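You operate a simulated robot arm through the tools that you are given. There is no shell and no other tool. Be economical: measure what you need, move in short steps, check, and stop when the job is done.

Carry out the task below with a simulated two-armed robot. There is one attempt and no reset: what you move stays moved.

Task
Ink the dotter at the blue dish and dot the three cubes on tray 3.
Fine: one dot on each top; slide the lever stand over each and press its orange lever; no press on a top with a dry tip. The pieces stay on their pegs.

The check looks at the end state, three seconds after you hand in, the way a careful person would. Anything else that was tipped, shoved, dropped, spilled or broken makes it a failure.

Robot
Two 7-joint arms with two-finger parallel grippers on one trunk, hanging from a carriage that runs on a rail from [-1.023, 0.006] to [1.157, -0.007] (x, y) and turns from -6.301 to 5.69 rad about z. Base frame: it is fixed where the carriage stands at the start and does not move with it; the origin is on the floor, on the carriage's upright axis, x ahead of it, y to its left, z up; the surface under the hand at the start is at about z = 0.868. Lengths are in m, angles in rad, forces in N, time in s.
The left shoulder is at the start at [0.04, 0.161, 1.263], the right one opposite. With the tool pointing down near the work surface each hand reaches from about 0.2 to 0.76 m from the robot's upright axis, wherever it stands, measured 20 degrees to its own side. Places, roughly: blue dish [0.8, -0.2, 0.9]; cream cube (3x3x3 cm) [0.5, -0.2, 0.9]; green dish [0.3, -0.2, 0.9]; orange lever [0.6, -0.2, 1]. Payload 4.4 kg a hand.
Tool frame (each hand has its own): the origin (TCP) lies between the finger pads and is the grasp point; the fingertips stand 0.023 m ahead of it; z points along the fingers, y is the line along which they close. The gripper opens to 0.094 m. The fingers are 0.038 m wide and 0.01 m thick; the gripper's body (0.054 by 0.096 m) begins 0.039 m behind the TCP.
Orientation is that of the tool frame in the base frame, as a unit quaternion [x, y, z, w]. With the fingers straight down and closing along the base's y, the tool's x points along the base's -x, its y along +y and its z along -z.

Tools
- The arms move only by the tool nudge_tool. It takes "left_plan", "right_plan" or both (then of equal length, played together; a hand with none holds still); each is a list of rows, each a list of 7 numbers: the shift along the tool's x, y, z in units of 200 mm (1.0 is 200 mm), then the turn, a rotation vector about the tool's x, y, z in units of 45 degrees (1.0 is 45 degrees), then the finger opening in m, from 0 to 0.094. In form: [[x, y, z, rx, ry, rz, gripper], ...]. A call has 1 to 8 rows; each row is the pose to reach, as a shift and turn from the pose commanded when the call began, along the tool's axes at that moment. A call with a number of a shift or a turn outside -1 to 1 is refused whole. A row lasts 0.2 s, in which the tool goes at most 0.05 m and 0.15 rad; a call with a longer step from one row to the next is refused whole, and so is a gripper value outside its range. Where a pose cannot be reached the arm comes as near as it can. A force on the tool above 40 N (or 10 N above the force at the start of the call, whichever is more), or a blocked arm, ends the call early, and 0.2 s more pass. The fingers move at their own pace (about 0.045 m/s each) and stop on an object; they squeeze with about 30 N. The grip force told is the motor's: it shows also when the fingers shut on nothing. Time passes only in rows, and 0.2 s behind the last, so rows that repeat a pose let the fingers close. It gives the time, the measured TCP pose, the force on the tool (base axes), the opening and the grip force at its end, in the units of the frame above (readings bear some noise), with the torque about the TCP (base axes, N m) and any sound that the robot's microphone picked up.
- Cameras (640 x 400 px; columns grow to the right, rows downward): "scene" is now at [0.2192, -0.0157, 1.5585]; the picture's right is [-0.35, -0.94, 0.00], its down [-0.75, 0.28, -0.60] and it looks along [0.57, -0.21, -0.80] (base axes); focal length 266 px, centre (320, 200). "left" rides on the left gripper at [0.086, -0.016, -0.075] in its tool frame; the picture's right is [0.18, 0.98, 0.00], its down [-0.58, 0.11, -0.81] and it looks along [-0.79, 0.15, 0.59] (tool axes); focal length 243 px, centre (320, 200). "right" rides on the right gripper at [0.086, 0.016, -0.074] in its tool frame; the picture's right is [-0.18, 0.98, 0.00], its down [-0.58, -0.11, -0.81] and it looks along [-0.79, -0.15, 0.59] (tool axes); focal length 243 px, centre (320, 200). There is no depth. A picture from a camera that has moved, and an enlarged one, comes with that camera's place and axes in the base frame and with its lens. The place of the scene camera against the robot may be out by one fixed shift of up to 0.025 m in any direction.
- camera(camera): a new picture of that camera. No time passes.
- lift_body(by): slides the trunk up (or, below 0, down) by that many m; the arms and the scene camera ride with it, the base frame stays. It gives what a move gives, with no picture.
- steer(legs): drives the robot by 1 to 6 legs, each [ahead, left, turn to the left] in m, m and rad, along the robot's own axes; the way and the turn of a leg run together, so that a leg with both is an arc; at most 1.5 m and 3.142 rad a leg. The arms and the cameras ride along, it lands a little off, and it stops where it bumps. It keeps to its track: a leg is cut to what the track allows. It gives what a move gives.
- head_to(pan, tilt): turns the head with the scene camera to pan (to the left, within 1.501 rad either way) and tilt (down, from -0.506 to 1.204), counted from straight ahead of the robot. It gives what a move gives.
- enlarge(camera, box): a new picture of the part [left, top, right, bottom] of that camera's present view, enlarged. No time passes.
- job_done(): hands the job in; it is judged then, once.

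Work in short steps. Places have to be worked out from the pictures, the camera data and where the tool is seen: move nearer, look again, correct. Check each grasp and each placing, and mend what went wrong. You have 120 turns and 108 pictures in all, those below and enlarged ones among them. Open the grippers and draw the arms clear of the work before you hand the job in, unless the task says otherwise; then end with one line.

The tools are called after "Emit:" by a JSON object that holds its "op" and its "data". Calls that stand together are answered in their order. nudge_tool: Moves the arms, as the interface text tells. Its arguments: {"type":"object","properties":{"left_plan":{"type":"array","items":{"type":"array","items":{"type":"number"}}},"right_plan":{"type":"array","items":{"type":"array","items":{"type":"number"}}}},"required":[]} The other tools are called the same way: lift_body (by) slides the trunk up or down; steer (legs) drives the base; head_to (pan, tilt) turns the head that bears the scene camera; camera (camera) takes a picture; enlarge (camera, box) takes an enlarged picture of a part of a camera's view; job_done () hands the job in.

At the start:

```text
clock: 0.0
left_tcp_pos: [0.5208, 0.0725, 1.2833]
left_tool_rot: [0.0, 1.0, -0.001, 0.0]
left_ft_force: [-0.8, 0.1, 0.0]
left_torque: [-0.02, 0.0, -0.01]
left_finger_gap: 0.094
left_grasp_force: 0.2
right_tcp_pos: [0.4253, -0.2951, 1.2247]
right_tool_rot: [0.0, 1.0, 0.001, -0.001]
right_ft_force: [0.0, -0.8, -0.6]
right_torque: [0.02, 0.04, -0.03]
right_finger_gap: 0.0942
right_grasp_force: 0.1
trunk travel left (down, up): [-0.4, 0.37]
robot x, y, heading: [-0.0009, 0.0019, 0.0]
head pan, tilt: [-0.36, 0.922]
```

scene: 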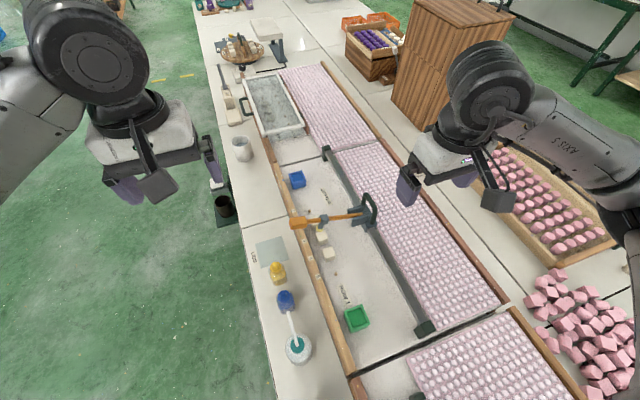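
right: 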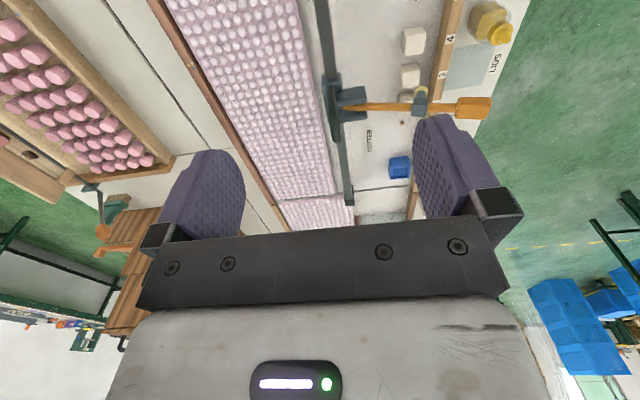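
left: 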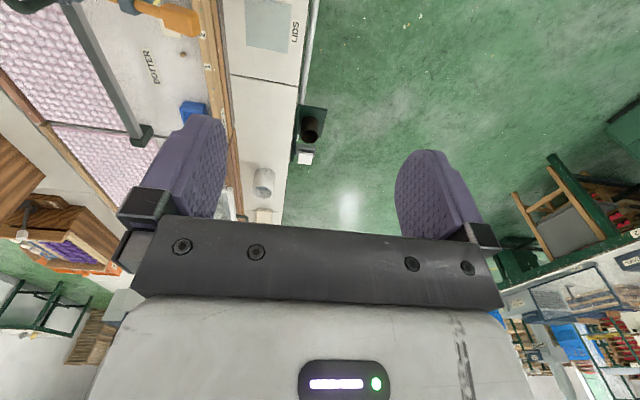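

The scene shows a lever stand on a rail with cubes under it and blue and green dishes at either end. I'll enlarge this area.

Emit:
{"op": "enlarge", "data": {"camera": "scene", "box": [240, 140, 440, 265]}}

Emit:
{"op": "enlarge", "data": {"camera": "scene", "box": [240, 235, 440, 360]}}

Emit:
{"op": "enlarge", "data": {"camera": "right", "box": [310, 0, 530, 210]}}

```text
3.20 times, centred on (340, 202) of scene
camera zoom: at [0.2192, -0.0157, 1.5585], right [-0.35, -0.94, 0.0], down [-0.75, 0.28, -0.6], along [0.57, -0.21, -0.8], focal length 850 px, centre (256, 192)
```

zoom: 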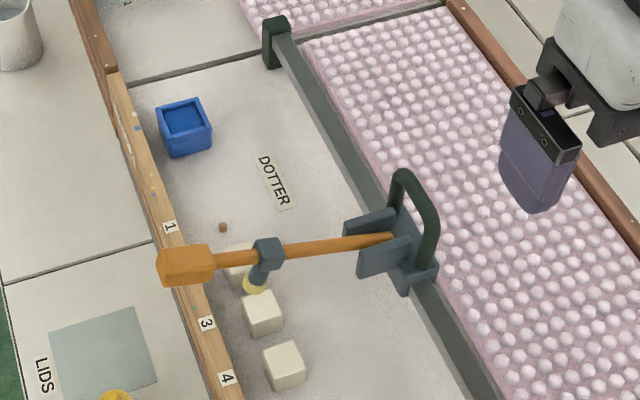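

```text
3.20 times, centred on (340, 298) of scene
camera zoom: at [0.2192, -0.0157, 1.5585], right [-0.35, -0.94, 0.0], down [-0.75, 0.28, -0.6], along [0.57, -0.21, -0.8], focal length 850 px, centre (256, -112)
```

zoom: 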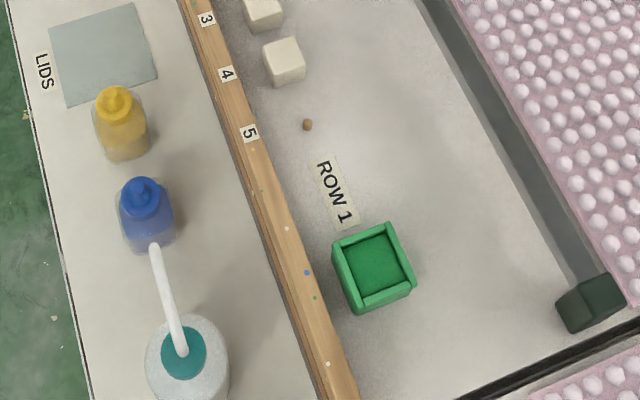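

```text
1.90 times, centred on (420, 105) of right
camera zoom: at [0.3393, -0.2791, 1.3003], right [0.18, 0.98, 0.0], down [0.58, -0.11, 0.81], along [0.79, -0.15, -0.59], focal length 462 px, centre (130, 381)
```

zoom: 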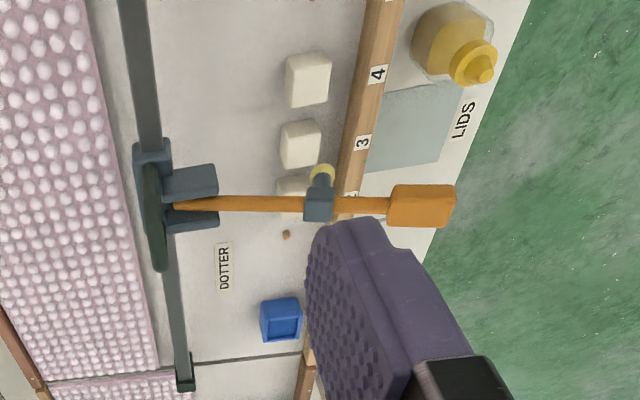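

Before touching anything I'll look around the bench to identify tray 3 and the state of the dishes.

Emit:
{"op": "enlarge", "data": {"camera": "scene", "box": [280, 160, 330, 192]}}

Emit:
{"op": "enlarge", "data": {"camera": "scene", "box": [180, 0, 420, 150]}}

Emit:
{"op": "head_to", "data": {"pan": -1.3, "tilt": 0.9}}

Emit:
{"op": "camera", "data": {"camera": "scene"}}

```text
12.50 times, centred on (305, 176) of scene
camera zoom: at [0.2192, -0.0157, 1.5585], right [-0.35, -0.94, 0.0], down [-0.75, 0.28, -0.6], along [0.57, -0.21, -0.8], focal length 3320 px, centre (508, 500)
```

zoom: 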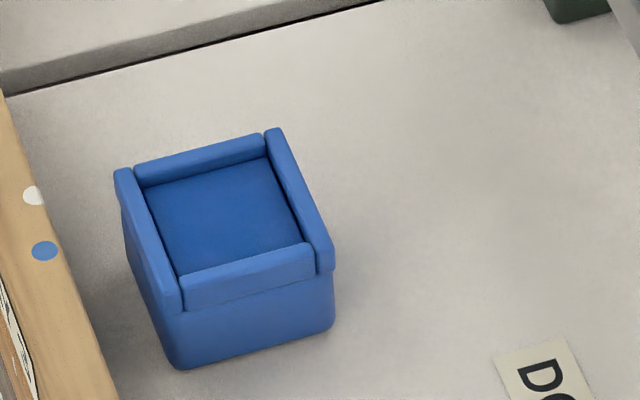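

```text
2.67 times, centred on (300, 75) of scene
camera zoom: at [0.2192, -0.0157, 1.5585], right [-0.35, -0.94, 0.0], down [-0.75, 0.28, -0.6], along [0.57, -0.21, -0.8], focal length 708 px, centre (373, 533)
```

zoom: 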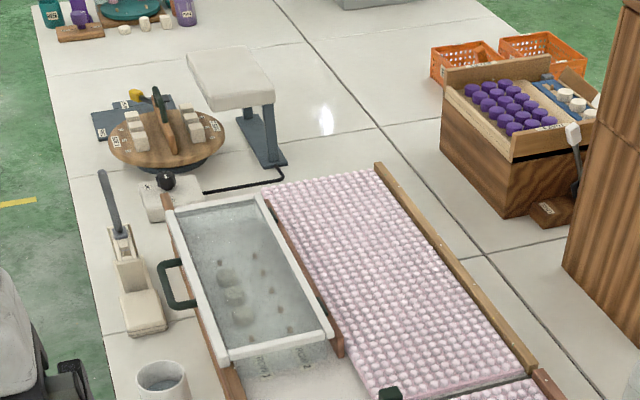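

```text
clock: 1.2
left_tcp_pos: [0.5216, 0.0729, 1.2842]
left_tool_rot: [0.0, 1.0, -0.001, 0.0]
left_ft_force: [-0.6, -0.8, 0.5]
left_torque: [-0.04, 0.0, -0.02]
left_finger_gap: 0.0941
left_grasp_force: 0.0
right_tcp_pos: [0.424, -0.2953, 1.2269]
right_tool_rot: [0.0, 1.0, 0.0, 0.0]
right_ft_force: [0.2, 0.6, -0.1]
right_torque: [0.03, -0.04, -0.03]
right_finger_gap: 0.0942
right_grasp_force: 0.1
trunk travel left (down, up): [-0.4, 0.37]
robot x, y, heading: [-0.0012, 0.0028, 0.003]
head pan, tilt: [-1.3, 0.901]
```

```text
99 pictures are left
camera scene: at [0.1698, -0.0624, 1.5601], right [-0.96, -0.27, 0.0], down [-0.21, 0.76, -0.62], along [0.17, -0.6, -0.78], focal length 266 px, centre (320, 200)
```

scene: 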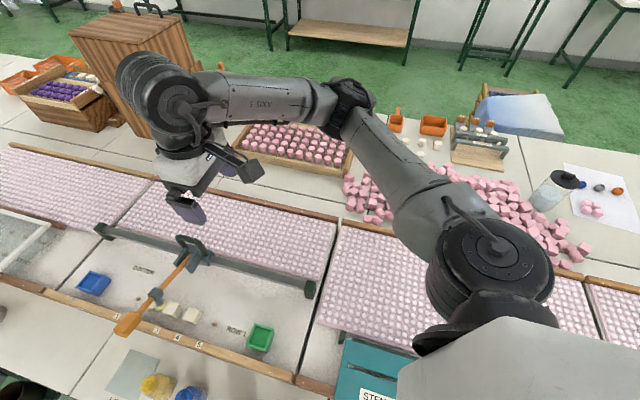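

I need the tray numbering; I'll enlarge the parts of this view.

Emit:
{"op": "enlarge", "data": {"camera": "scene", "box": [60, 220, 340, 400]}}

Emit:
{"op": "enlarge", "data": {"camera": "scene", "box": [310, 200, 640, 400]}}

Emit:
{"op": "head_to", "data": {"pan": -0.5, "tilt": 1.2}}

Emit:
{"op": "camera", "data": {"camera": "scene"}}

```text
2.22 times, centred on (200, 310) of scene
camera zoom: at [0.1698, -0.0624, 1.5601], right [-0.96, -0.27, 0.0], down [-0.21, 0.76, -0.62], along [0.17, -0.6, -0.78], focal length 590 px, centre (587, -44)
```

zoom: 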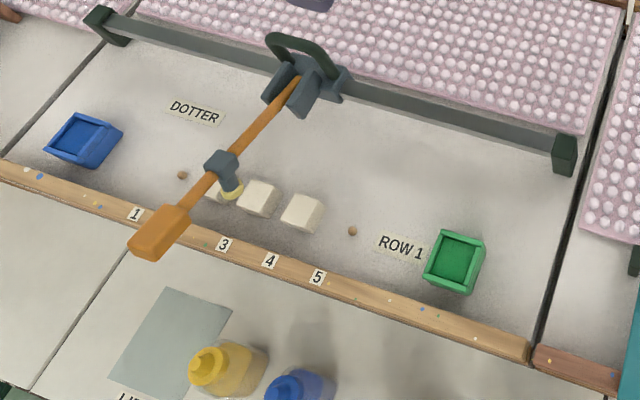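

```text
1.94 times, centred on (475, 300) of scene
camera zoom: at [0.1698, -0.0624, 1.5601], right [-0.96, -0.27, 0.0], down [-0.21, 0.76, -0.62], along [0.17, -0.6, -0.78], focal length 515 px, centre (19, 6)
```

zoom: 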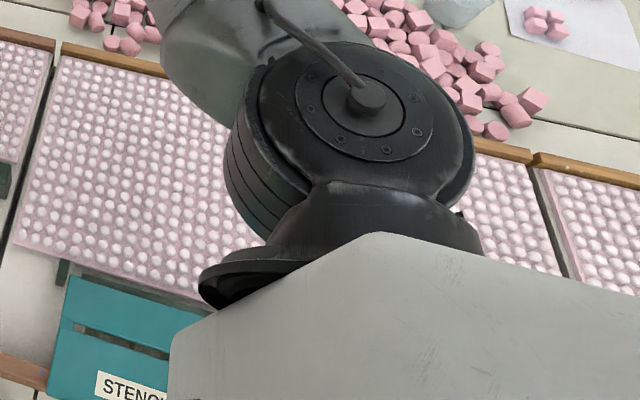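

```text
clock: 2.4
left_tcp_pos: [0.5206, 0.0731, 1.2828]
left_tool_rot: [0.0, 1.0, 0.001, 0.0]
left_ft_force: [0.3, -0.2, -0.4]
left_torque: [0.01, -0.01, -0.03]
left_finger_gap: 0.0941
left_grasp_force: 0.0
right_tcp_pos: [0.4251, -0.295, 1.2259]
right_tool_rot: [0.0, 1.0, 0.0, 0.0]
right_ft_force: [0.0, -0.1, -0.3]
right_torque: [0.0, 0.03, 0.02]
right_finger_gap: 0.0941
right_grasp_force: 0.0
trunk travel left (down, up): [-0.4, 0.37]
robot x, y, heading: [0.0022, 0.0, -0.004]
head pan, tilt: [-0.499, 1.201]
```

```text
96 pictures are left
camera scene: at [0.1987, -0.0165, 1.5403], right [-0.48, -0.88, 0.0], down [-0.82, 0.45, -0.36], along [0.32, -0.17, -0.93], focal length 266 px, centre (320, 200)
```

scene: 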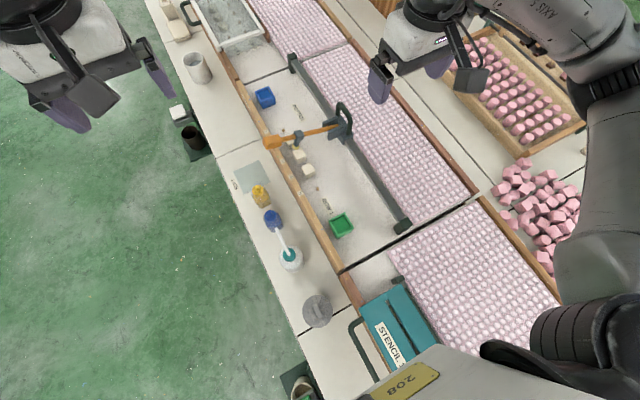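

Tray geometry from the pictures: the rail runs along x at y≈-0.303, the row of cubes and both dishes lies at y≈-0.172, the stand's arch handle is at about (0.55,-0.30,1.0), and the orange knob is at (0.567,-0.11,~1.0). The blue dish at x≈0.79 is out of reach from here, so I'll drive ahead 0.15.

Emit:
{"op": "steer", "data": {"legs": [[0.15, 0, 0]]}}

Emit:
{"op": "head_to", "data": {"pan": -0.5, "tilt": 1.1}}

Emit:
{"op": "camera", "data": {"camera": "scene"}}

Emit:
{"op": "camera", "data": {"camera": "right"}}

Emit:
{"op": "camera", "data": {"camera": "left"}}

```text
clock: 3.7
left_tcp_pos: [0.6653, 0.0718, 1.2839]
left_tool_rot: [0.0, 1.0, 0.0, 0.0]
left_ft_force: [0.6, 0.1, 0.6]
left_torque: [-0.04, -0.01, 0.02]
left_finger_gap: 0.094
left_grasp_force: 0.0
right_tcp_pos: [0.5709, -0.2962, 1.2257]
right_tool_rot: [0.0, 1.0, 0.0, 0.0]
right_ft_force: [0.5, 0.5, 0.8]
right_torque: [0.0, 0.02, -0.04]
right_finger_gap: 0.0939
right_grasp_force: 0.2
trunk travel left (down, up): [-0.4, 0.37]
robot x, y, heading: [0.1434, -0.0007, 0.003]
head pan, tilt: [-0.499, 1.201]
```

```text
clock: 4.4
left_tcp_pos: [0.6651, 0.0717, 1.2828]
left_tool_rot: [-0.001, 1.0, 0.0, -0.001]
left_ft_force: [-0.6, 0.6, -0.6]
left_torque: [-0.03, 0.0, -0.03]
left_finger_gap: 0.094
left_grasp_force: 0.1
right_tcp_pos: [0.5698, -0.2961, 1.2263]
right_tool_rot: [0.0, 1.0, 0.0, 0.0]
right_ft_force: [-0.5, 0.5, -0.2]
right_torque: [0.0, -0.02, -0.01]
right_finger_gap: 0.0941
right_grasp_force: 0.0
trunk travel left (down, up): [-0.4, 0.37]
robot x, y, heading: [0.1448, -0.0021, -0.003]
head pan, tilt: [-0.499, 1.1]
```

```text
95 pictures are left
camera scene: at [0.3496, -0.0206, 1.5462], right [-0.48, -0.88, 0.0], down [-0.78, 0.43, -0.45], along [0.4, -0.22, -0.89], focal length 266 px, centre (320, 200)
```

scene: 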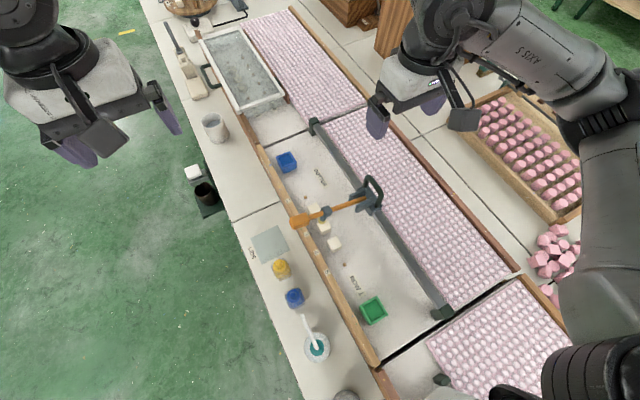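

```text
94 pictures are left
camera right: at [0.484, -0.2799, 1.3003], right [0.18, 0.98, 0.0], down [0.58, -0.11, 0.81], along [0.79, -0.15, -0.59], focal length 243 px, centre (320, 200)
```

right: 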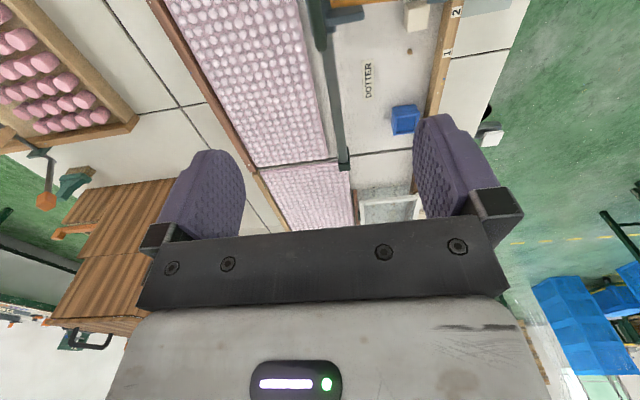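

```text
93 pictures are left
camera left: at [0.5789, 0.0559, 1.3581], right [-0.18, 0.98, 0.0], down [0.58, 0.11, 0.81], along [0.79, 0.15, -0.59], focal length 243 px, centre (320, 200)
```

left: 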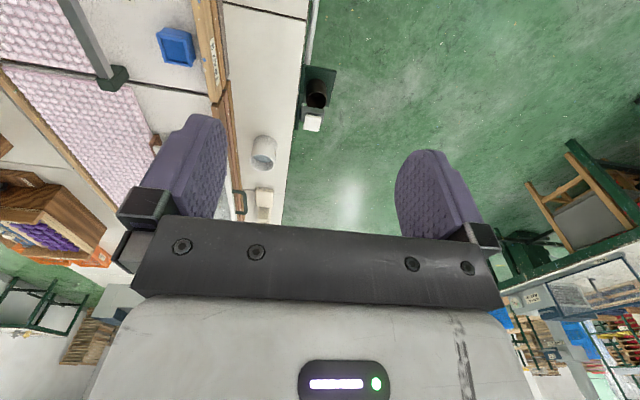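

Drive worked. I'll enlarge the stand in the new scene view.

Emit:
{"op": "enlarge", "data": {"camera": "scene", "box": [270, 165, 400, 255]}}

```text
4.44 times, centred on (335, 210) of scene
camera zoom: at [0.3496, -0.0206, 1.5462], right [-0.48, -0.88, 0.0], down [-0.78, 0.43, -0.45], along [0.4, -0.22, -0.89], focal length 1180 px, centre (253, 156)
```

zoom: 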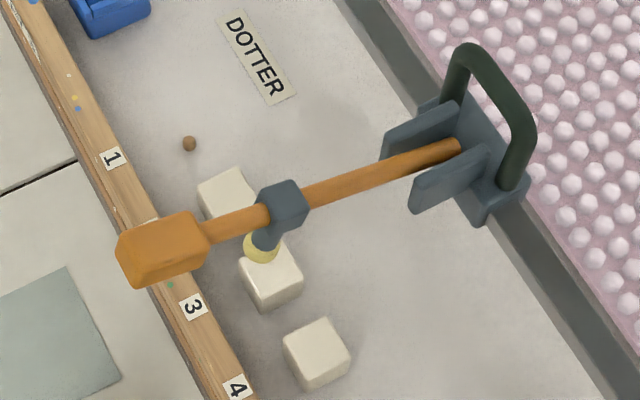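

The scene (after a y shift of about -0.021) puts the pegs 5.45 cm apart, with cubes at x≈0.62, 0.565 and 0.51. The stand now sits about over the middle cube, with its handle bar near (0.56,-0.303,1.005). I'll bring the right hand above the bar, half open.

Emit:
{"op": "nudge_tool", "data": {"right_plan": [[0.02, -0.015, 0.2, 0, 0, 0, 0.06], [0.04, -0.03, 0.42, 0, 0, 0, 0.05], [0.04, -0.03, 0.58, 0, 0, 0, 0.05], [0.04, -0.03, 0.58, 0, 0, 0, 0.05]]}}

Emit:
{"op": "enlarge", "data": {"camera": "scene", "box": [270, 125, 430, 235]}}

Emit:
{"op": "camera", "data": {"camera": "right"}}

```text
clock: 5.4
left_tcp_pos: [0.6647, 0.0713, 1.2837]
left_tool_rot: [-0.001, 1.0, 0.0, 0.0]
left_ft_force: [0.4, 0.2, -0.3]
left_torque: [0.0, 0.0, 0.0]
left_finger_gap: 0.0939
left_grasp_force: 0.1
right_tcp_pos: [0.5614, -0.304, 1.1087]
right_tool_rot: [0.001, 1.0, 0.001, 0.0]
right_ft_force: [-0.2, -0.1, -0.8]
right_torque: [0.03, -0.04, -0.01]
right_finger_gap: 0.0499
right_grasp_force: 0.0
trunk travel left (down, up): [-0.4, 0.37]
robot x, y, heading: [0.1434, -0.001, 0.002]
head pan, tilt: [-0.499, 1.1]
```

```text
3.64 times, centred on (350, 180) of scene
camera zoom: at [0.3498, -0.0208, 1.5463], right [-0.48, -0.88, 0.0], down [-0.78, 0.43, -0.45], along [0.4, -0.22, -0.89], focal length 966 px, centre (211, 273)
```

zoom: 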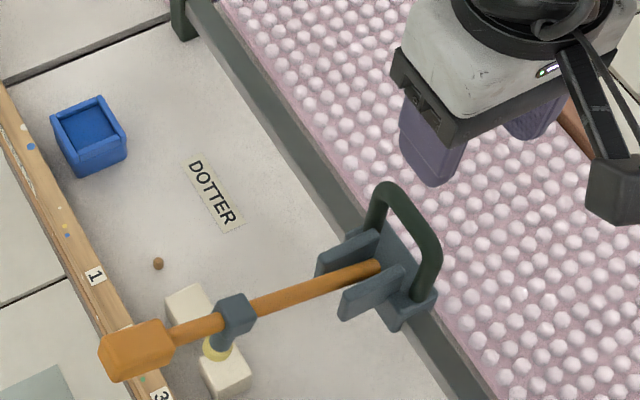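

```text
90 pictures are left
camera right: at [0.4757, -0.287, 1.1847], right [0.18, 0.98, 0.0], down [0.58, -0.11, 0.81], along [0.79, -0.15, -0.59], focal length 243 px, centre (320, 200)
```

right: 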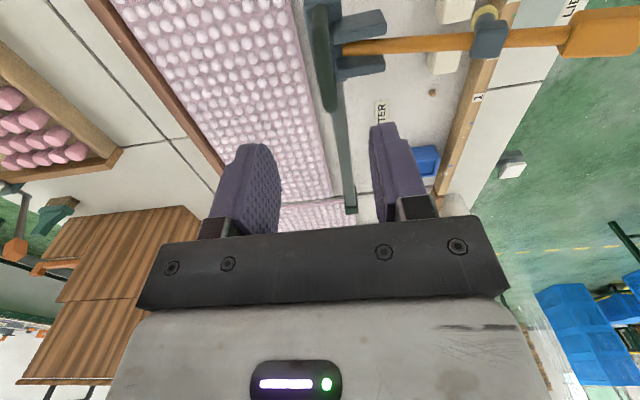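

The right hand is aligned over the bar in y. I'll lower it by 5.5 cm, to tips at about 1.03, and look at the clearance.

Emit:
{"op": "nudge_tool", "data": {"right_plan": [[0.02, 0.01, 0.15, 0, 0, 0, 0.05], [0.03, 0.01, 0.275, 0, 0, 0, 0.05], [0.03, 0.01, 0.275, 0, 0, 0, 0.05]]}}

Emit:
{"op": "enlarge", "data": {"camera": "scene", "box": [310, 135, 420, 225]}}

Emit:
{"op": "camera", "data": {"camera": "right"}}

```text
clock: 6.2
left_tcp_pos: [0.6653, 0.0724, 1.2844]
left_tool_rot: [0.0, 1.0, 0.0, 0.0]
left_ft_force: [0.3, 0.8, -0.2]
left_torque: [0.01, -0.03, 0.01]
left_finger_gap: 0.0941
left_grasp_force: 0.1
right_tcp_pos: [0.5577, -0.2994, 1.0556]
right_tool_rot: [0.0, 1.0, 0.0, 0.001]
right_ft_force: [0.1, 0.5, 0.1]
right_torque: [-0.02, 0.0, 0.02]
right_finger_gap: 0.05
right_grasp_force: 0.1
trunk travel left (down, up): [-0.4, 0.37]
robot x, y, heading: [0.145, -0.0013, 0.001]
head pan, tilt: [-0.499, 1.1]
```

```text
4.44 times, centred on (365, 180) of scene
camera zoom: at [0.3497, -0.0207, 1.5463], right [-0.48, -0.88, 0.0], down [-0.78, 0.43, -0.45], along [0.4, -0.22, -0.89], focal length 1180 px, centre (120, 289)
```

zoom: 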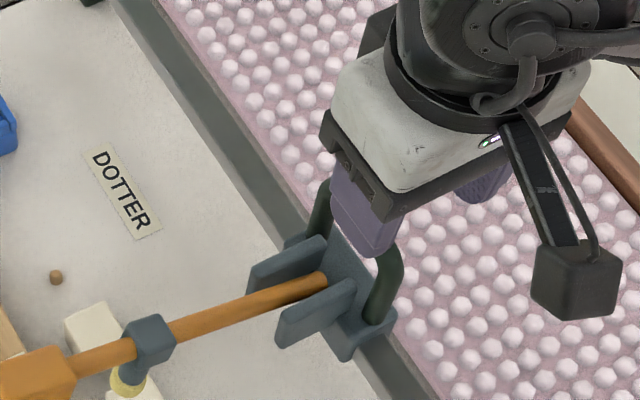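

```text
88 pictures are left
camera right: at [0.4698, -0.2834, 1.1297], right [0.18, 0.98, 0.0], down [0.58, -0.11, 0.81], along [0.79, -0.15, -0.59], focal length 243 px, centre (320, 200)
```

right: 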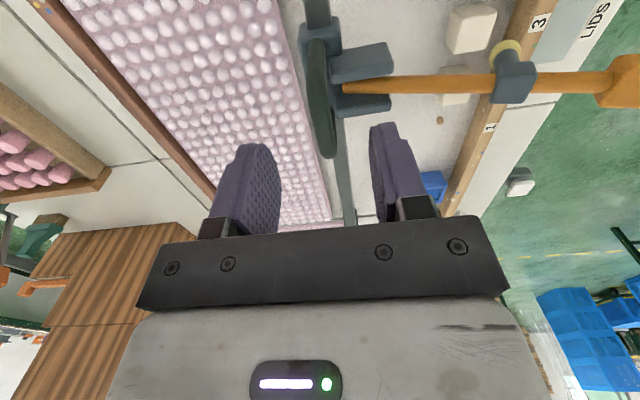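

The bar is centred between the fingers in y, and its middle is at x≈0.554. I'll descend another 4 cm and watch the force.

Emit:
{"op": "nudge_tool", "data": {"right_plan": [[0.01, 0.0, 0.07, 0, 0, 0, 0.05], [0.02, 0.0, 0.14, 0, 0, 0, 0.05], [0.02, 0.0, 0.2, 0, 0, 0, 0.05], [0.02, 0.0, 0.2, 0, 0, 0, 0.05]]}}

Emit:
{"op": "enlarge", "data": {"camera": "scene", "box": [310, 135, 420, 225]}}

Emit:
{"op": "camera", "data": {"camera": "right"}}

```text
clock: 7.2
left_tcp_pos: [0.6637, 0.0727, 1.2837]
left_tool_rot: [0.0, 1.0, 0.0, 0.0]
left_ft_force: [-0.1, -1.1, -0.5]
left_torque: [-0.07, 0.0, -0.04]
left_finger_gap: 0.0939
left_grasp_force: 0.0
right_tcp_pos: [0.5519, -0.3018, 1.0141]
right_tool_rot: [0.001, 1.0, 0.0, -0.001]
right_ft_force: [0.9, -0.1, 0.2]
right_torque: [-0.03, -0.02, 0.01]
right_finger_gap: 0.0501
right_grasp_force: 0.0
trunk travel left (down, up): [-0.4, 0.37]
robot x, y, heading: [0.1455, 0.0015, -0.001]
head pan, tilt: [-0.499, 1.1]
```

```text
4.44 times, centred on (365, 180) of scene
camera zoom: at [0.3497, -0.0207, 1.5463], right [-0.48, -0.88, 0.0], down [-0.78, 0.43, -0.45], along [0.4, -0.22, -0.89], focal length 1180 px, centre (120, 289)
```

zoom: 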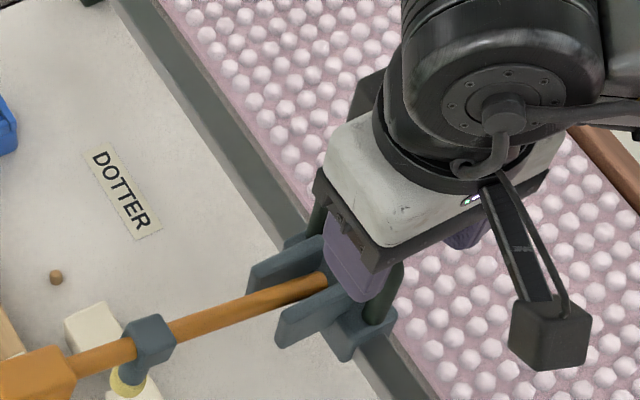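

```text
86 pictures are left
camera right: at [0.4656, -0.284, 1.0894], right [0.18, 0.98, 0.0], down [0.58, -0.11, 0.81], along [0.79, -0.15, -0.59], focal length 243 px, centre (320, 200)
```

right: 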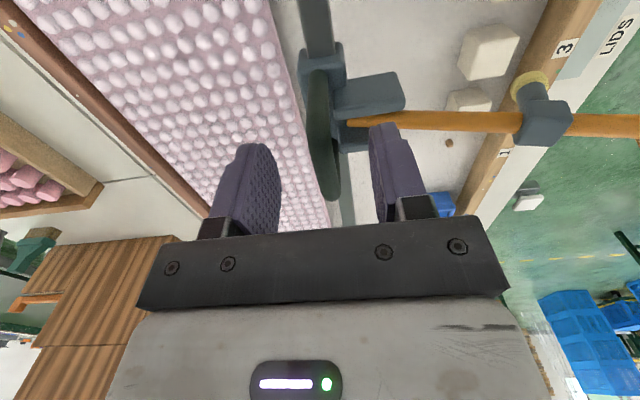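

The bar is between the fingers near tip level. I'll go down 6 mm and close.

Emit:
{"op": "nudge_tool", "data": {"right_plan": [[0.0, 0.0, 0.03, 0, 0, 0, 0.05], [0.0, 0.0, 0.03, 0, 0, 0, 0.025], [0.0, 0.0, 0.03, 0, 0, 0, 0.0], [0.0, 0.0, 0.03, 0, 0, 0, 0.0], [0.0, 0.0, 0.03, 0, 0, 0, 0.0]]}}

Emit:
{"op": "camera", "data": {"camera": "right"}}

```text
clock: 8.4
left_tcp_pos: [0.6653, 0.0712, 1.2849]
left_tool_rot: [0.001, 1.0, 0.0, 0.0]
left_ft_force: [-0.2, 0.4, -1.2]
left_torque: [0.03, 0.0, -0.01]
left_finger_gap: 0.0941
left_grasp_force: 0.0
right_tcp_pos: [0.5527, -0.3013, 1.0102]
right_tool_rot: [0.0, 1.0, -0.001, 0.002]
right_ft_force: [-2.0, -0.5, 22.5]
right_torque: [0.0, -0.39, -0.07]
right_finger_gap: 0.0
right_grasp_force: 30.4
trunk travel left (down, up): [-0.4, 0.37]
robot x, y, heading: [0.1424, -0.0018, -0.003]
head pan, tilt: [-0.499, 1.1]
```

```text
85 pictures are left
camera right: at [0.467, -0.2852, 1.0852], right [0.18, 0.98, 0.0], down [0.58, -0.11, 0.81], along [0.79, -0.15, -0.59], focal length 243 px, centre (320, 200)
```

right: 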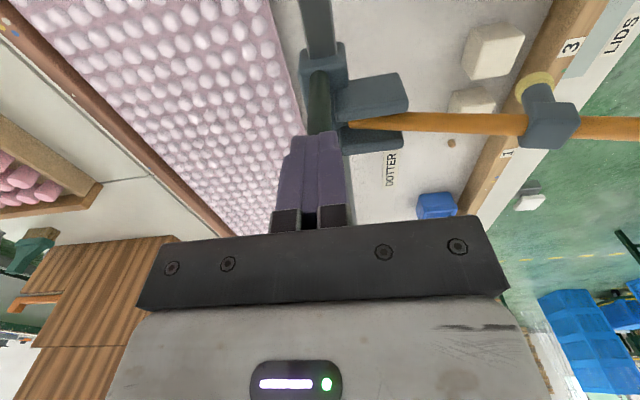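

The fingers shut above the bar and rest on it, so the bar top is at z≈0.985. I'll rise slightly, open, then lower about 2.5 cm and close.

Emit:
{"op": "nudge_tool", "data": {"right_plan": [[0.0, 0.0, -0.03, 0, 0, 0, 0.0], [0.0, 0.0, -0.03, 0, 0, 0, 0.05], [0.0, 0.0, -0.03, 0, 0, 0, 0.05], [0.0, 0.0, 0.05, 0, 0, 0, 0.05], [0.0, 0.0, 0.1, 0, 0, 0, 0.05], [0.0, 0.0, 0.1, 0, 0, 0, 0.05]]}}

Emit:
{"op": "camera", "data": {"camera": "right"}}

Emit:
{"op": "enlarge", "data": {"camera": "scene", "box": [310, 135, 420, 225]}}

```text
clock: 9.8
left_tcp_pos: [0.6656, 0.0724, 1.2827]
left_tool_rot: [0.0, 1.0, 0.0, 0.0]
left_ft_force: [-0.4, -0.2, 0.2]
left_torque: [0.02, 0.0, 0.01]
left_finger_gap: 0.0939
left_grasp_force: 0.1
right_tcp_pos: [0.5521, -0.2996, 0.9894]
right_tool_rot: [0.0, 1.0, 0.0, -0.001]
right_ft_force: [-1.1, 1.0, -1.2]
right_torque: [-0.02, -0.01, -0.01]
right_finger_gap: 0.0502
right_grasp_force: 0.0
trunk travel left (down, up): [-0.4, 0.37]
robot x, y, heading: [0.1456, 0.0011, 0.003]
head pan, tilt: [-0.499, 1.1]
```

```text
84 pictures are left
camera right: at [0.4664, -0.2839, 1.0637], right [0.18, 0.98, 0.0], down [0.58, -0.11, 0.81], along [0.79, -0.15, -0.59], focal length 243 px, centre (320, 200)
```

right: 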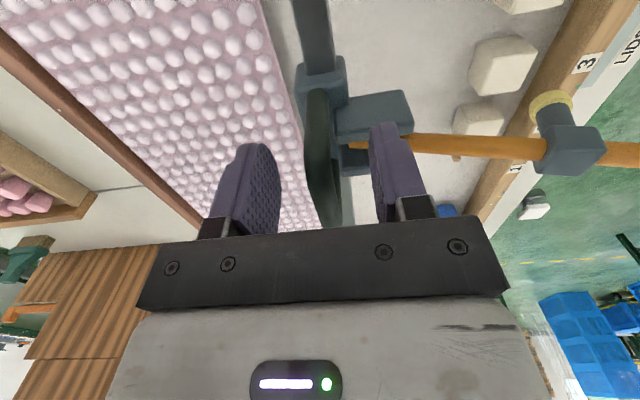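

```text
4.44 times, centred on (365, 180) of scene
camera zoom: at [0.3497, -0.0207, 1.5462], right [-0.48, -0.88, 0.0], down [-0.78, 0.43, -0.45], along [0.4, -0.22, -0.89], focal length 1180 px, centre (120, 289)
```

zoom: 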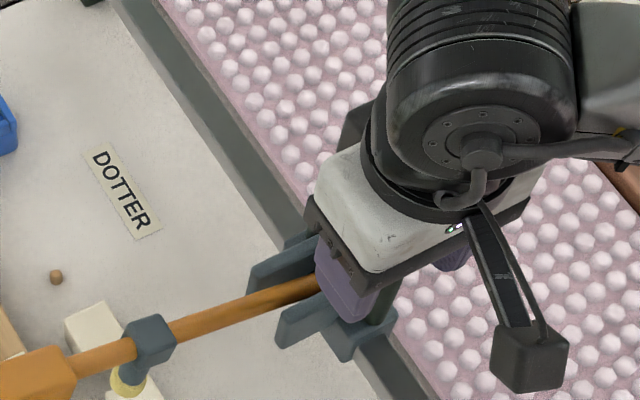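

Fingertips now straddle the bar with no contact. Closing.

Emit:
{"op": "nudge_tool", "data": {"right_plan": [[0.0, 0.0, 0.02, 0, 0, 0, 0.03], [0.0, 0.0, 0.02, 0, 0, 0, 0.0], [0.0, 0.0, 0.02, 0, 0, 0, 0.0], [0.0, 0.0, 0.02, 0, 0, 0, 0.0], [0.0, 0.0, 0.02, 0, 0, 0, 0.0]]}}

Emit:
{"op": "camera", "data": {"camera": "right"}}

```text
clock: 11.0
left_tcp_pos: [0.6654, 0.0715, 1.2845]
left_tool_rot: [0.0, 1.0, 0.001, 0.0]
left_ft_force: [-0.1, 0.5, -0.4]
left_torque: [0.0, 0.02, 0.0]
left_finger_gap: 0.0938
left_grasp_force: 0.0
right_tcp_pos: [0.5514, -0.3012, 0.9855]
right_tool_rot: [0.001, 1.0, -0.002, 0.0]
right_ft_force: [0.9, -5.6, -6.1]
right_torque: [0.2, 0.07, -0.47]
right_finger_gap: 0.0139
right_grasp_force: 44.4
trunk travel left (down, up): [-0.4, 0.37]
robot x, y, heading: [0.1435, -0.0006, 0.001]
head pan, tilt: [-0.499, 1.1]
```

```text
82 pictures are left
camera right: at [0.4664, -0.2849, 1.0594], right [0.19, 0.98, 0.0], down [0.58, -0.11, 0.81], along [0.79, -0.15, -0.59], focal length 243 px, centre (320, 200)
```

right: 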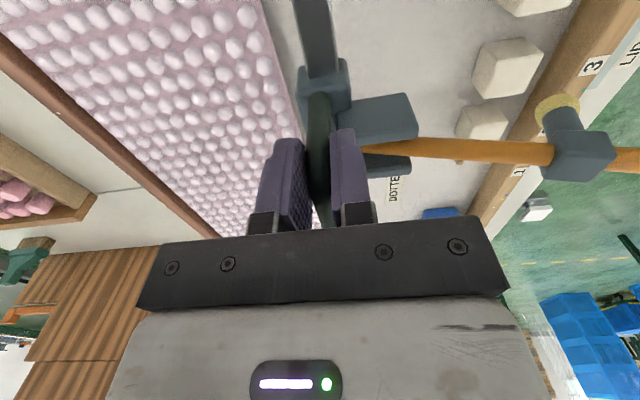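

The handle is gripped (gap 14 mm). I'll slide the stand toward the blue dish, first 0.10 m at an easy pace.

Emit:
{"op": "nudge_tool", "data": {"right_plan": [[-0.05, 0, 0, 0, 0, 0, 0], [-0.12, 0, 0, 0, 0, 0, 0], [-0.2, 0, 0, 0, 0, 0, 0], [-0.3, 0, 0, 0, 0, 0, 0], [-0.4, 0, 0, 0, 0, 0, 0], [-0.5, 0, 0, 0, 0, 0, 0], [-0.5, 0, 0, 0, 0, 0, 0]]}}

Emit:
{"op": "camera", "data": {"camera": "scene"}}

```text
clock: 12.6
left_tcp_pos: [0.6645, 0.0708, 1.2835]
left_tool_rot: [0.0, 1.0, -0.001, 0.0]
left_ft_force: [-0.3, 0.1, -0.1]
left_torque: [-0.05, -0.02, 0.01]
left_finger_gap: 0.0938
left_grasp_force: 0.1
right_tcp_pos: [0.6528, -0.3025, 0.9847]
right_tool_rot: [0.001, 1.0, -0.001, 0.0]
right_ft_force: [0.6, -7.5, 0.7]
right_torque: [0.24, 0.68, -0.46]
right_finger_gap: 0.014
right_grasp_force: 45.2
trunk travel left (down, up): [-0.4, 0.37]
robot x, y, heading: [0.1418, -0.0019, -0.004]
head pan, tilt: [-0.499, 1.1]
```

```text
81 pictures are left
camera scene: at [0.3498, -0.0214, 1.5463], right [-0.48, -0.88, 0.0], down [-0.78, 0.43, -0.45], along [0.4, -0.22, -0.89], focal length 266 px, centre (320, 200)
```

scene: 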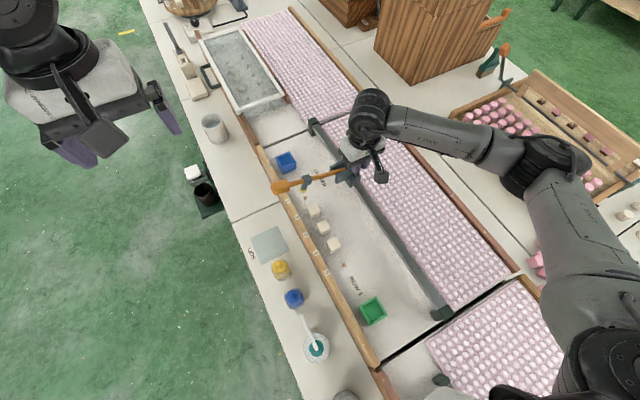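

The stand slides freely. Another 0.125 m to the dish, and I'll begin moving the left hand over with closed fingers (still high).

Emit:
{"op": "nudge_tool", "data": {"right_plan": [[-0.05, 0, 0, 0, 0, 0, 0], [-0.13, 0, 0, 0, 0, 0, 0], [-0.23, 0, 0, 0, 0, 0, 0], [-0.33, 0, 0, 0, 0, 0, 0], [-0.43, 0, 0, 0, 0, 0, 0], [-0.53, 0, 0, 0, 0, 0, 0], [-0.625, 0, 0, 0, 0, 0, 0], [-0.625, 0, 0, 0, 0, 0, 0]], "left_plan": [[0, 0, 0, 0, 0, 0, 0.06], [0, 0, 0.1, 0, 0, 0, 0.03], [0, 0, 0.2, 0, 0, 0, 0], [0, 0, 0.3, 0, 0, 0, 0], [0, 0, 0.4, 0, 0, 0, 0], [0, 0, 0.5, 0, 0, 0, 0], [0, 0, 0.6, 0, 0, 0, 0], [0, 0, 0.6, 0, 0, 0, 0]]}}

Emit:
{"op": "enlarge", "data": {"camera": "scene", "box": [240, 110, 380, 200]}}

Emit:
{"op": "camera", "data": {"camera": "left"}}

Emit:
{"op": "camera", "data": {"camera": "right"}}

```text
clock: 14.4
left_tcp_pos: [0.6659, 0.0694, 1.1643]
left_tool_rot: [0.0, 1.0, -0.001, 0.0]
left_ft_force: [-0.2, -0.1, -0.1]
left_torque: [0.0, -0.01, 0.03]
left_finger_gap: 0.0002
left_grasp_force: 29.7
right_tcp_pos: [0.7766, -0.3035, 0.9851]
right_tool_rot: [0.001, 1.0, -0.001, 0.0]
right_ft_force: [-0.6, -10.5, 2.4]
right_torque: [0.19, -0.24, -0.53]
right_finger_gap: 0.0141
right_grasp_force: 45.2
trunk travel left (down, up): [-0.4, 0.37]
robot x, y, heading: [0.1416, 0.0016, -0.004]
head pan, tilt: [-0.499, 1.1]
```

```text
4.44 times, centred on (310, 155) of scene
camera zoom: at [0.3499, -0.0219, 1.5463], right [-0.48, -0.88, 0.0], down [-0.78, 0.43, -0.45], along [0.4, -0.22, -0.89], focal length 1180 px, centre (364, 400)
```

zoom: 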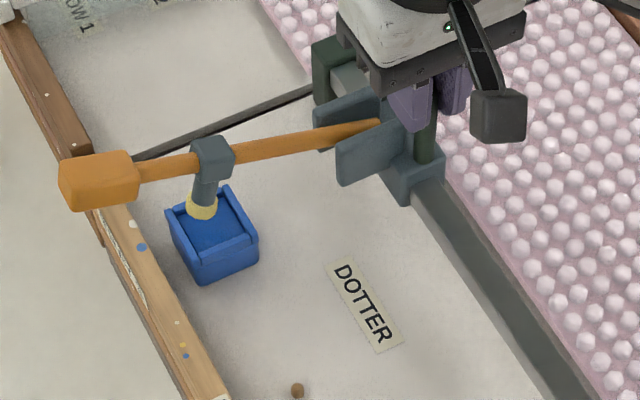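

```text
79 pictures are left
camera left: at [0.5794, 0.0543, 1.2382], right [-0.18, 0.98, 0.0], down [0.58, 0.11, 0.81], along [0.79, 0.15, -0.59], focal length 243 px, centre (320, 200)
```

left: 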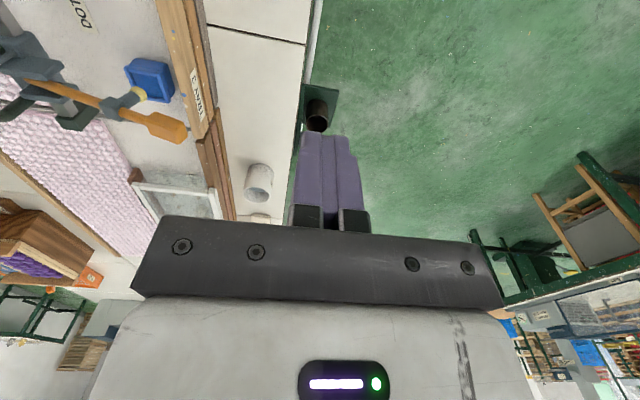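

```text
78 pictures are left
camera right: at [0.6903, -0.2862, 1.0594], right [0.19, 0.98, 0.0], down [0.58, -0.11, 0.81], along [0.79, -0.15, -0.59], focal length 243 px, centre (320, 200)
```

right: 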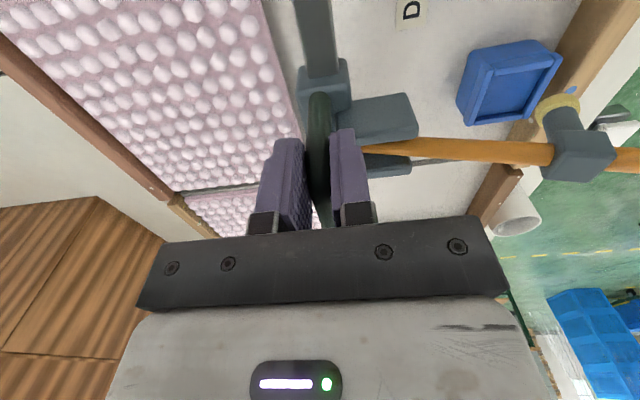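

The strip reads "TRAY 3", confirming the tray. Both cameras put the tip about 1.5 cm short of the dish centre in x, so I'll move the stand 15 mm further and bring the left hand above the orange knob at about (0.803,-0.10,1.0).

Emit:
{"op": "nudge_tool", "data": {"right_plan": [[-0.02, 0, 0, 0, 0, 0, 0], [-0.05, 0, 0, 0, 0, 0, 0], [-0.075, 0, 0, 0, 0, 0, 0], [-0.075, 0, 0, 0, 0, 0, 0], [-0.075, 0, 0, 0, 0, 0, 0], [-0.075, 0, 0, 0, 0, 0, 0], [-0.075, 0, 0, 0, 0, 0, 0], [-0.075, 0, 0, 0, 0, 0, 0]], "left_plan": [[-0.1, -0.12, 0, 0, 0, 0, 0], [-0.2, -0.24, 0.05, 0, 0, 0, 0], [-0.3, -0.36, 0.1, 0, 0, 0, 0], [-0.4, -0.48, 0.15, 0, 0, 0, 0], [-0.5, -0.6, 0.2, 0, 0, 0, 0], [-0.6, -0.72, 0.28, 0, 0, 0, 0], [-0.685, -0.84, 0.35, 0, 0, 0, 0], [-0.685, -0.84, 0.35, 0, 0, 0, 0]]}}

Emit:
{"op": "enlarge", "data": {"camera": "scene", "box": [240, 100, 380, 190]}}

Emit:
{"op": "camera", "data": {"camera": "left"}}

Emit:
{"op": "enlarge", "data": {"camera": "right", "box": [440, 20, 640, 200]}}

```text
clock: 16.2
left_tcp_pos: [0.7983, -0.0985, 1.0914]
left_tool_rot: [0.0, 1.0, -0.001, -0.001]
left_ft_force: [-0.2, 0.3, -0.6]
left_torque: [0.04, -0.01, 0.02]
left_finger_gap: 0.0
left_grasp_force: 29.4
right_tcp_pos: [0.7898, -0.3021, 0.9839]
right_tool_rot: [0.0, 1.0, -0.001, -0.001]
right_ft_force: [-22.7, -9.2, 17.8]
right_torque: [0.3, 0.17, -0.53]
right_finger_gap: 0.0137
right_grasp_force: 44.9
trunk travel left (down, up): [-0.4, 0.37]
robot x, y, heading: [0.144, 0.0027, -0.0]
head pan, tilt: [-0.499, 1.1]
```

```text
4.44 times, centred on (310, 145) of scene
camera zoom: at [0.3483, -0.0222, 1.5459], right [-0.48, -0.88, 0.0], down [-0.78, 0.43, -0.45], along [0.4, -0.22, -0.89], focal length 1180 px, centre (364, 444)
```

zoom: 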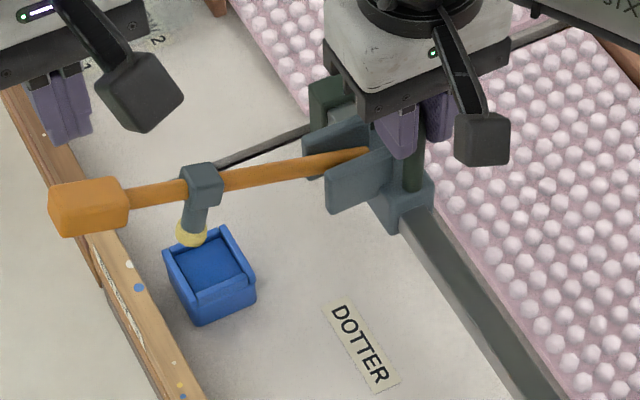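

```text
76 pictures are left
camera left: at [0.7128, -0.1151, 1.1663], right [-0.18, 0.98, 0.0], down [0.58, 0.11, 0.81], along [0.79, 0.15, -0.59], focal length 243 px, centre (320, 200)
```

left: 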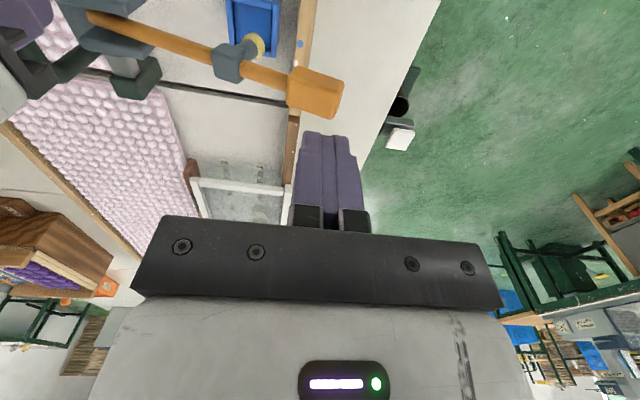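

```text
2.22 times, centred on (540, 110) of right
camera zoom: at [0.7033, -0.2863, 1.0586], right [0.18, 0.98, 0.0], down [0.58, -0.11, 0.8], along [0.79, -0.15, -0.59], focal length 539 px, centre (-169, 400)
```

zoom: 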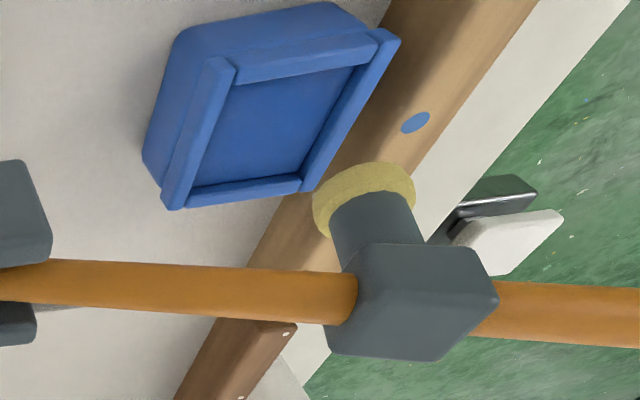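

The stand seems to have met its end stop (−23 N), and the tip is now within about 6 mm of the dish centre. I'll ease the right hand back 3 mm and lower the left fingers toward the knob.

Emit:
{"op": "nudge_tool", "data": {"right_plan": [[0.015, 0, 0, 0, 0, 0, 0], [0.015, 0, 0, 0, 0, 0, 0], [0.015, 0, 0, 0, 0, 0, 0], [0.015, 0, 0, 0, 0, 0, 0]], "left_plan": [[-0.02, 0, 0.1, 0, 0, 0, 0], [-0.03, 0, 0.2, 0, 0, 0, 0], [-0.03, 0, 0.28, 0, 0, 0, 0], [-0.03, 0, 0.28, 0, 0, 0, 0]]}}

Emit:
{"op": "enlarge", "data": {"camera": "scene", "box": [240, 100, 380, 190]}}

Emit:
{"op": "camera", "data": {"camera": "left"}}

```text
clock: 17.2
left_tcp_pos: [0.802, -0.0943, 1.0361]
left_tool_rot: [0.0, 1.0, 0.0, 0.0]
left_ft_force: [-0.6, 0.0, 0.1]
left_torque: [0.03, 0.01, 0.03]
left_finger_gap: 0.0
left_grasp_force: 29.9
left hand out of reach, approached as far as the arm can: row 2, 3, 4
right_tcp_pos: [0.7886, -0.3033, 0.9834]
right_tool_rot: [0.001, 1.0, -0.002, 0.0]
right_ft_force: [1.2, -13.6, -5.3]
right_torque: [0.2, -0.39, -0.45]
right_finger_gap: 0.014
right_grasp_force: 44.8
trunk travel left (down, up): [-0.4, 0.37]
robot x, y, heading: [0.1418, -0.0026, -0.001]
head pan, tilt: [-0.499, 1.1]
```

```text
4.44 times, centred on (310, 145) of scene
camera zoom: at [0.3496, -0.0219, 1.546], right [-0.48, -0.88, 0.0], down [-0.78, 0.43, -0.45], along [0.4, -0.22, -0.89], focal length 1180 px, centre (364, 444)
```

zoom: 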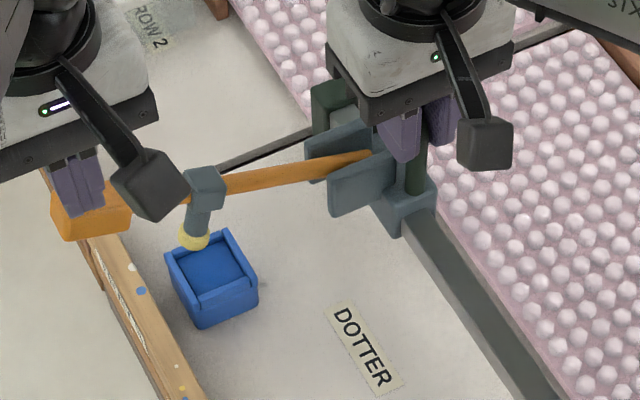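

```text
73 pictures are left
camera left: at [0.7163, -0.1107, 1.1103], right [-0.18, 0.98, 0.0], down [0.58, 0.11, 0.81], along [0.79, 0.15, -0.59], focal length 243 px, centre (320, 200)
```

left: 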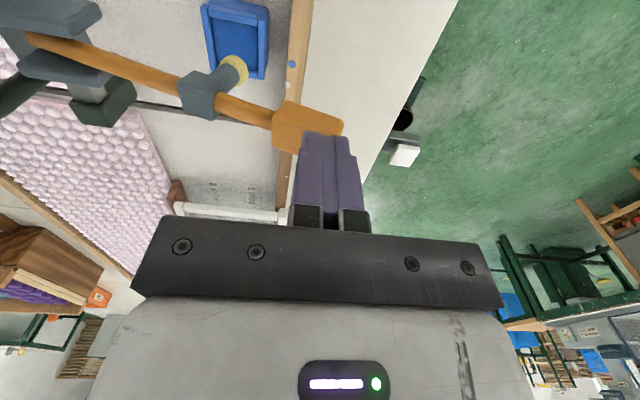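

The left arm runs out of reach here. I'll release the handle, raise both hands, drive 0.10 m further ahead and come back.

Emit:
{"op": "nudge_tool", "data": {"right_plan": [[0, 0, 0, 0, 0, 0, 0.05], [0, 0, 0, 0, 0, 0, 0.05], [0, 0, 0, 0, 0, 0, 0.05], [0, 0, -0.15, 0, 0, 0, 0.05], [0, 0, -0.35, 0, 0, 0, 0.05], [0, 0, -0.5, 0, 0, 0, 0.05]], "left_plan": [[0, 0, -0.1, 0, 0, 0, 0], [0, 0, -0.2, 0, 0, 0, 0], [0, 0, -0.3, 0, 0, 0, 0], [0, 0, -0.3, 0, 0, 0, 0], [0, 0, -0.3, 0, 0, 0, 0], [0, 0, -0.3, 0, 0, 0, 0]]}}

Emit:
{"op": "steer", "data": {"legs": [[0.11, 0, 0]]}}

Emit:
{"op": "camera", "data": {"camera": "scene"}}

```text
clock: 18.6
left_tcp_pos: [0.8039, -0.091, 1.0959]
left_tool_rot: [-0.001, 1.0, 0.0, 0.001]
left_ft_force: [-0.4, 0.0, 0.5]
left_torque: [0.03, -0.02, -0.01]
left_finger_gap: 0.0
left_grasp_force: 30.2
right_tcp_pos: [0.7888, -0.3014, 1.083]
right_tool_rot: [0.0, 1.0, 0.0, 0.0]
right_ft_force: [0.6, -0.1, 0.2]
right_torque: [0.0, 0.03, 0.04]
right_finger_gap: 0.0499
right_grasp_force: 0.0
trunk travel left (down, up): [-0.4, 0.37]
robot x, y, heading: [0.1442, 0.0013, -0.004]
head pan, tilt: [-0.499, 1.1]
```

```text
clock: 19.8
left_tcp_pos: [0.9145, -0.0916, 1.0958]
left_tool_rot: [0.0, 1.0, 0.0, -0.001]
left_ft_force: [-0.4, 0.2, 0.0]
left_torque: [-0.01, 0.04, -0.01]
left_finger_gap: 0.0001
left_grasp_force: 30.1
right_tcp_pos: [0.8987, -0.3006, 1.0851]
right_tool_rot: [0.0, 1.0, 0.0, 0.0]
right_ft_force: [0.8, 0.0, -0.1]
right_torque: [0.0, 0.0, 0.04]
right_finger_gap: 0.0499
right_grasp_force: 0.1
trunk travel left (down, up): [-0.4, 0.37]
robot x, y, heading: [0.2538, -0.0044, 0.005]
head pan, tilt: [-0.499, 1.1]
```

```text
72 pictures are left
camera scene: at [0.4603, -0.0212, 1.5464], right [-0.48, -0.88, 0.0], down [-0.78, 0.43, -0.45], along [0.4, -0.22, -0.89], focal length 266 px, centre (320, 200)
```

scene: 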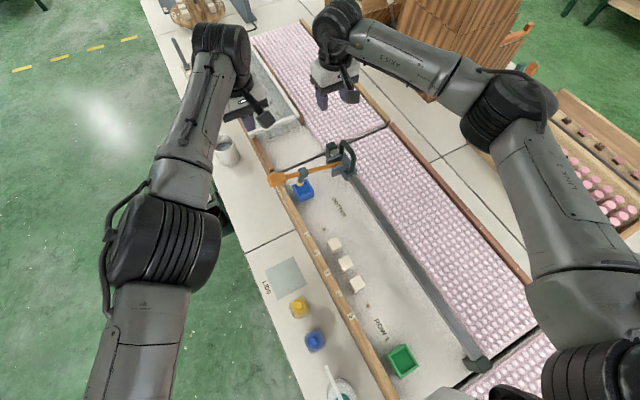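

Drove fine and the stand stayed put over the dish. I'll bring both hands back over the handle and the knob.

Emit:
{"op": "nudge_tool", "data": {"right_plan": [[0.15, 0, 0, 0, 0, 0, 0.05], [0.3, 0, 0, 0, 0, 0, 0.05], [0.45, 0, 0, 0, 0, 0, 0.05], [0.55, 0, 0, 0, 0, 0, 0.05], [0.55, 0, 0.1, 0, 0, 0, 0.05], [0.55, 0, 0.2, 0, 0, 0, 0.05], [0.55, 0, 0.3, 0, 0, 0, 0.05], [0.55, 0, 0.3, 0, 0, 0, 0.05]], "left_plan": [[0.15, -0.03, 0, 0, 0, 0, 0], [0.3, -0.03, 0, 0, 0, 0, 0], [0.45, -0.03, 0, 0, 0, 0, 0], [0.557, -0.03, 0, 0, 0, 0, 0], [0.557, -0.03, 0.1, 0, 0, 0, 0], [0.557, -0.03, 0.2, 0, 0, 0, 0], [0.557, -0.03, 0.28, 0, 0, 0, 0], [0.557, -0.03, 0.28, 0, 0, 0, 0]]}}

Emit:
{"op": "camera", "data": {"camera": "left"}}

Emit:
{"op": "camera", "data": {"camera": "right"}}

```text
clock: 21.6
left_tcp_pos: [0.8021, -0.1, 1.0396]
left_tool_rot: [0.0, 1.0, -0.001, 0.0]
left_ft_force: [0.8, -0.3, -0.5]
left_torque: [-0.01, -0.03, -0.01]
left_finger_gap: 0.0
left_grasp_force: 29.4
right_tcp_pos: [0.7903, -0.2999, 1.023]
right_tool_rot: [0.0, 1.0, -0.001, 0.001]
right_ft_force: [0.3, 0.2, -0.2]
right_torque: [-0.02, 0.01, -0.02]
right_finger_gap: 0.0502
right_grasp_force: 0.0
trunk travel left (down, up): [-0.4, 0.37]
robot x, y, heading: [0.2554, -0.0023, 0.006]
head pan, tilt: [-0.499, 1.1]
```

```text
71 pictures are left
camera left: at [0.7161, -0.1161, 1.1144], right [-0.18, 0.98, 0.0], down [0.58, 0.11, 0.81], along [0.79, 0.15, -0.59], focal length 243 px, centre (320, 200)
```

left: 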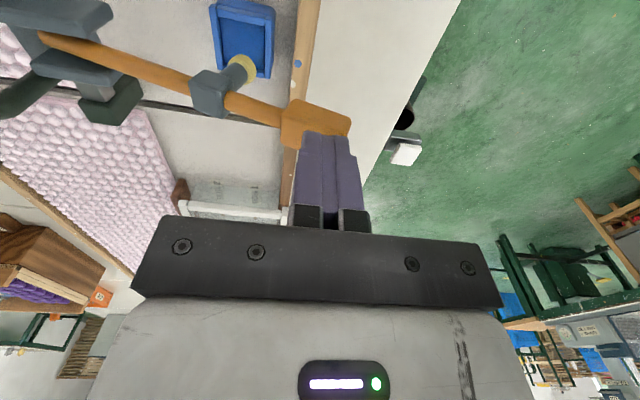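

```text
70 pictures are left
camera right: at [0.7046, -0.2837, 1.0978], right [0.18, 0.98, 0.0], down [0.58, -0.11, 0.81], along [0.79, -0.15, -0.59], focal length 243 px, centre (320, 200)
```

right: 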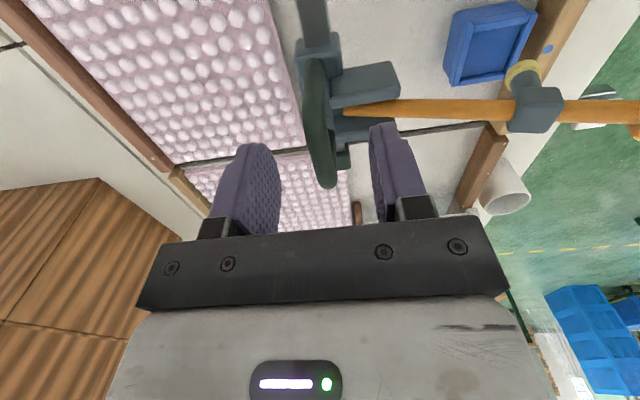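

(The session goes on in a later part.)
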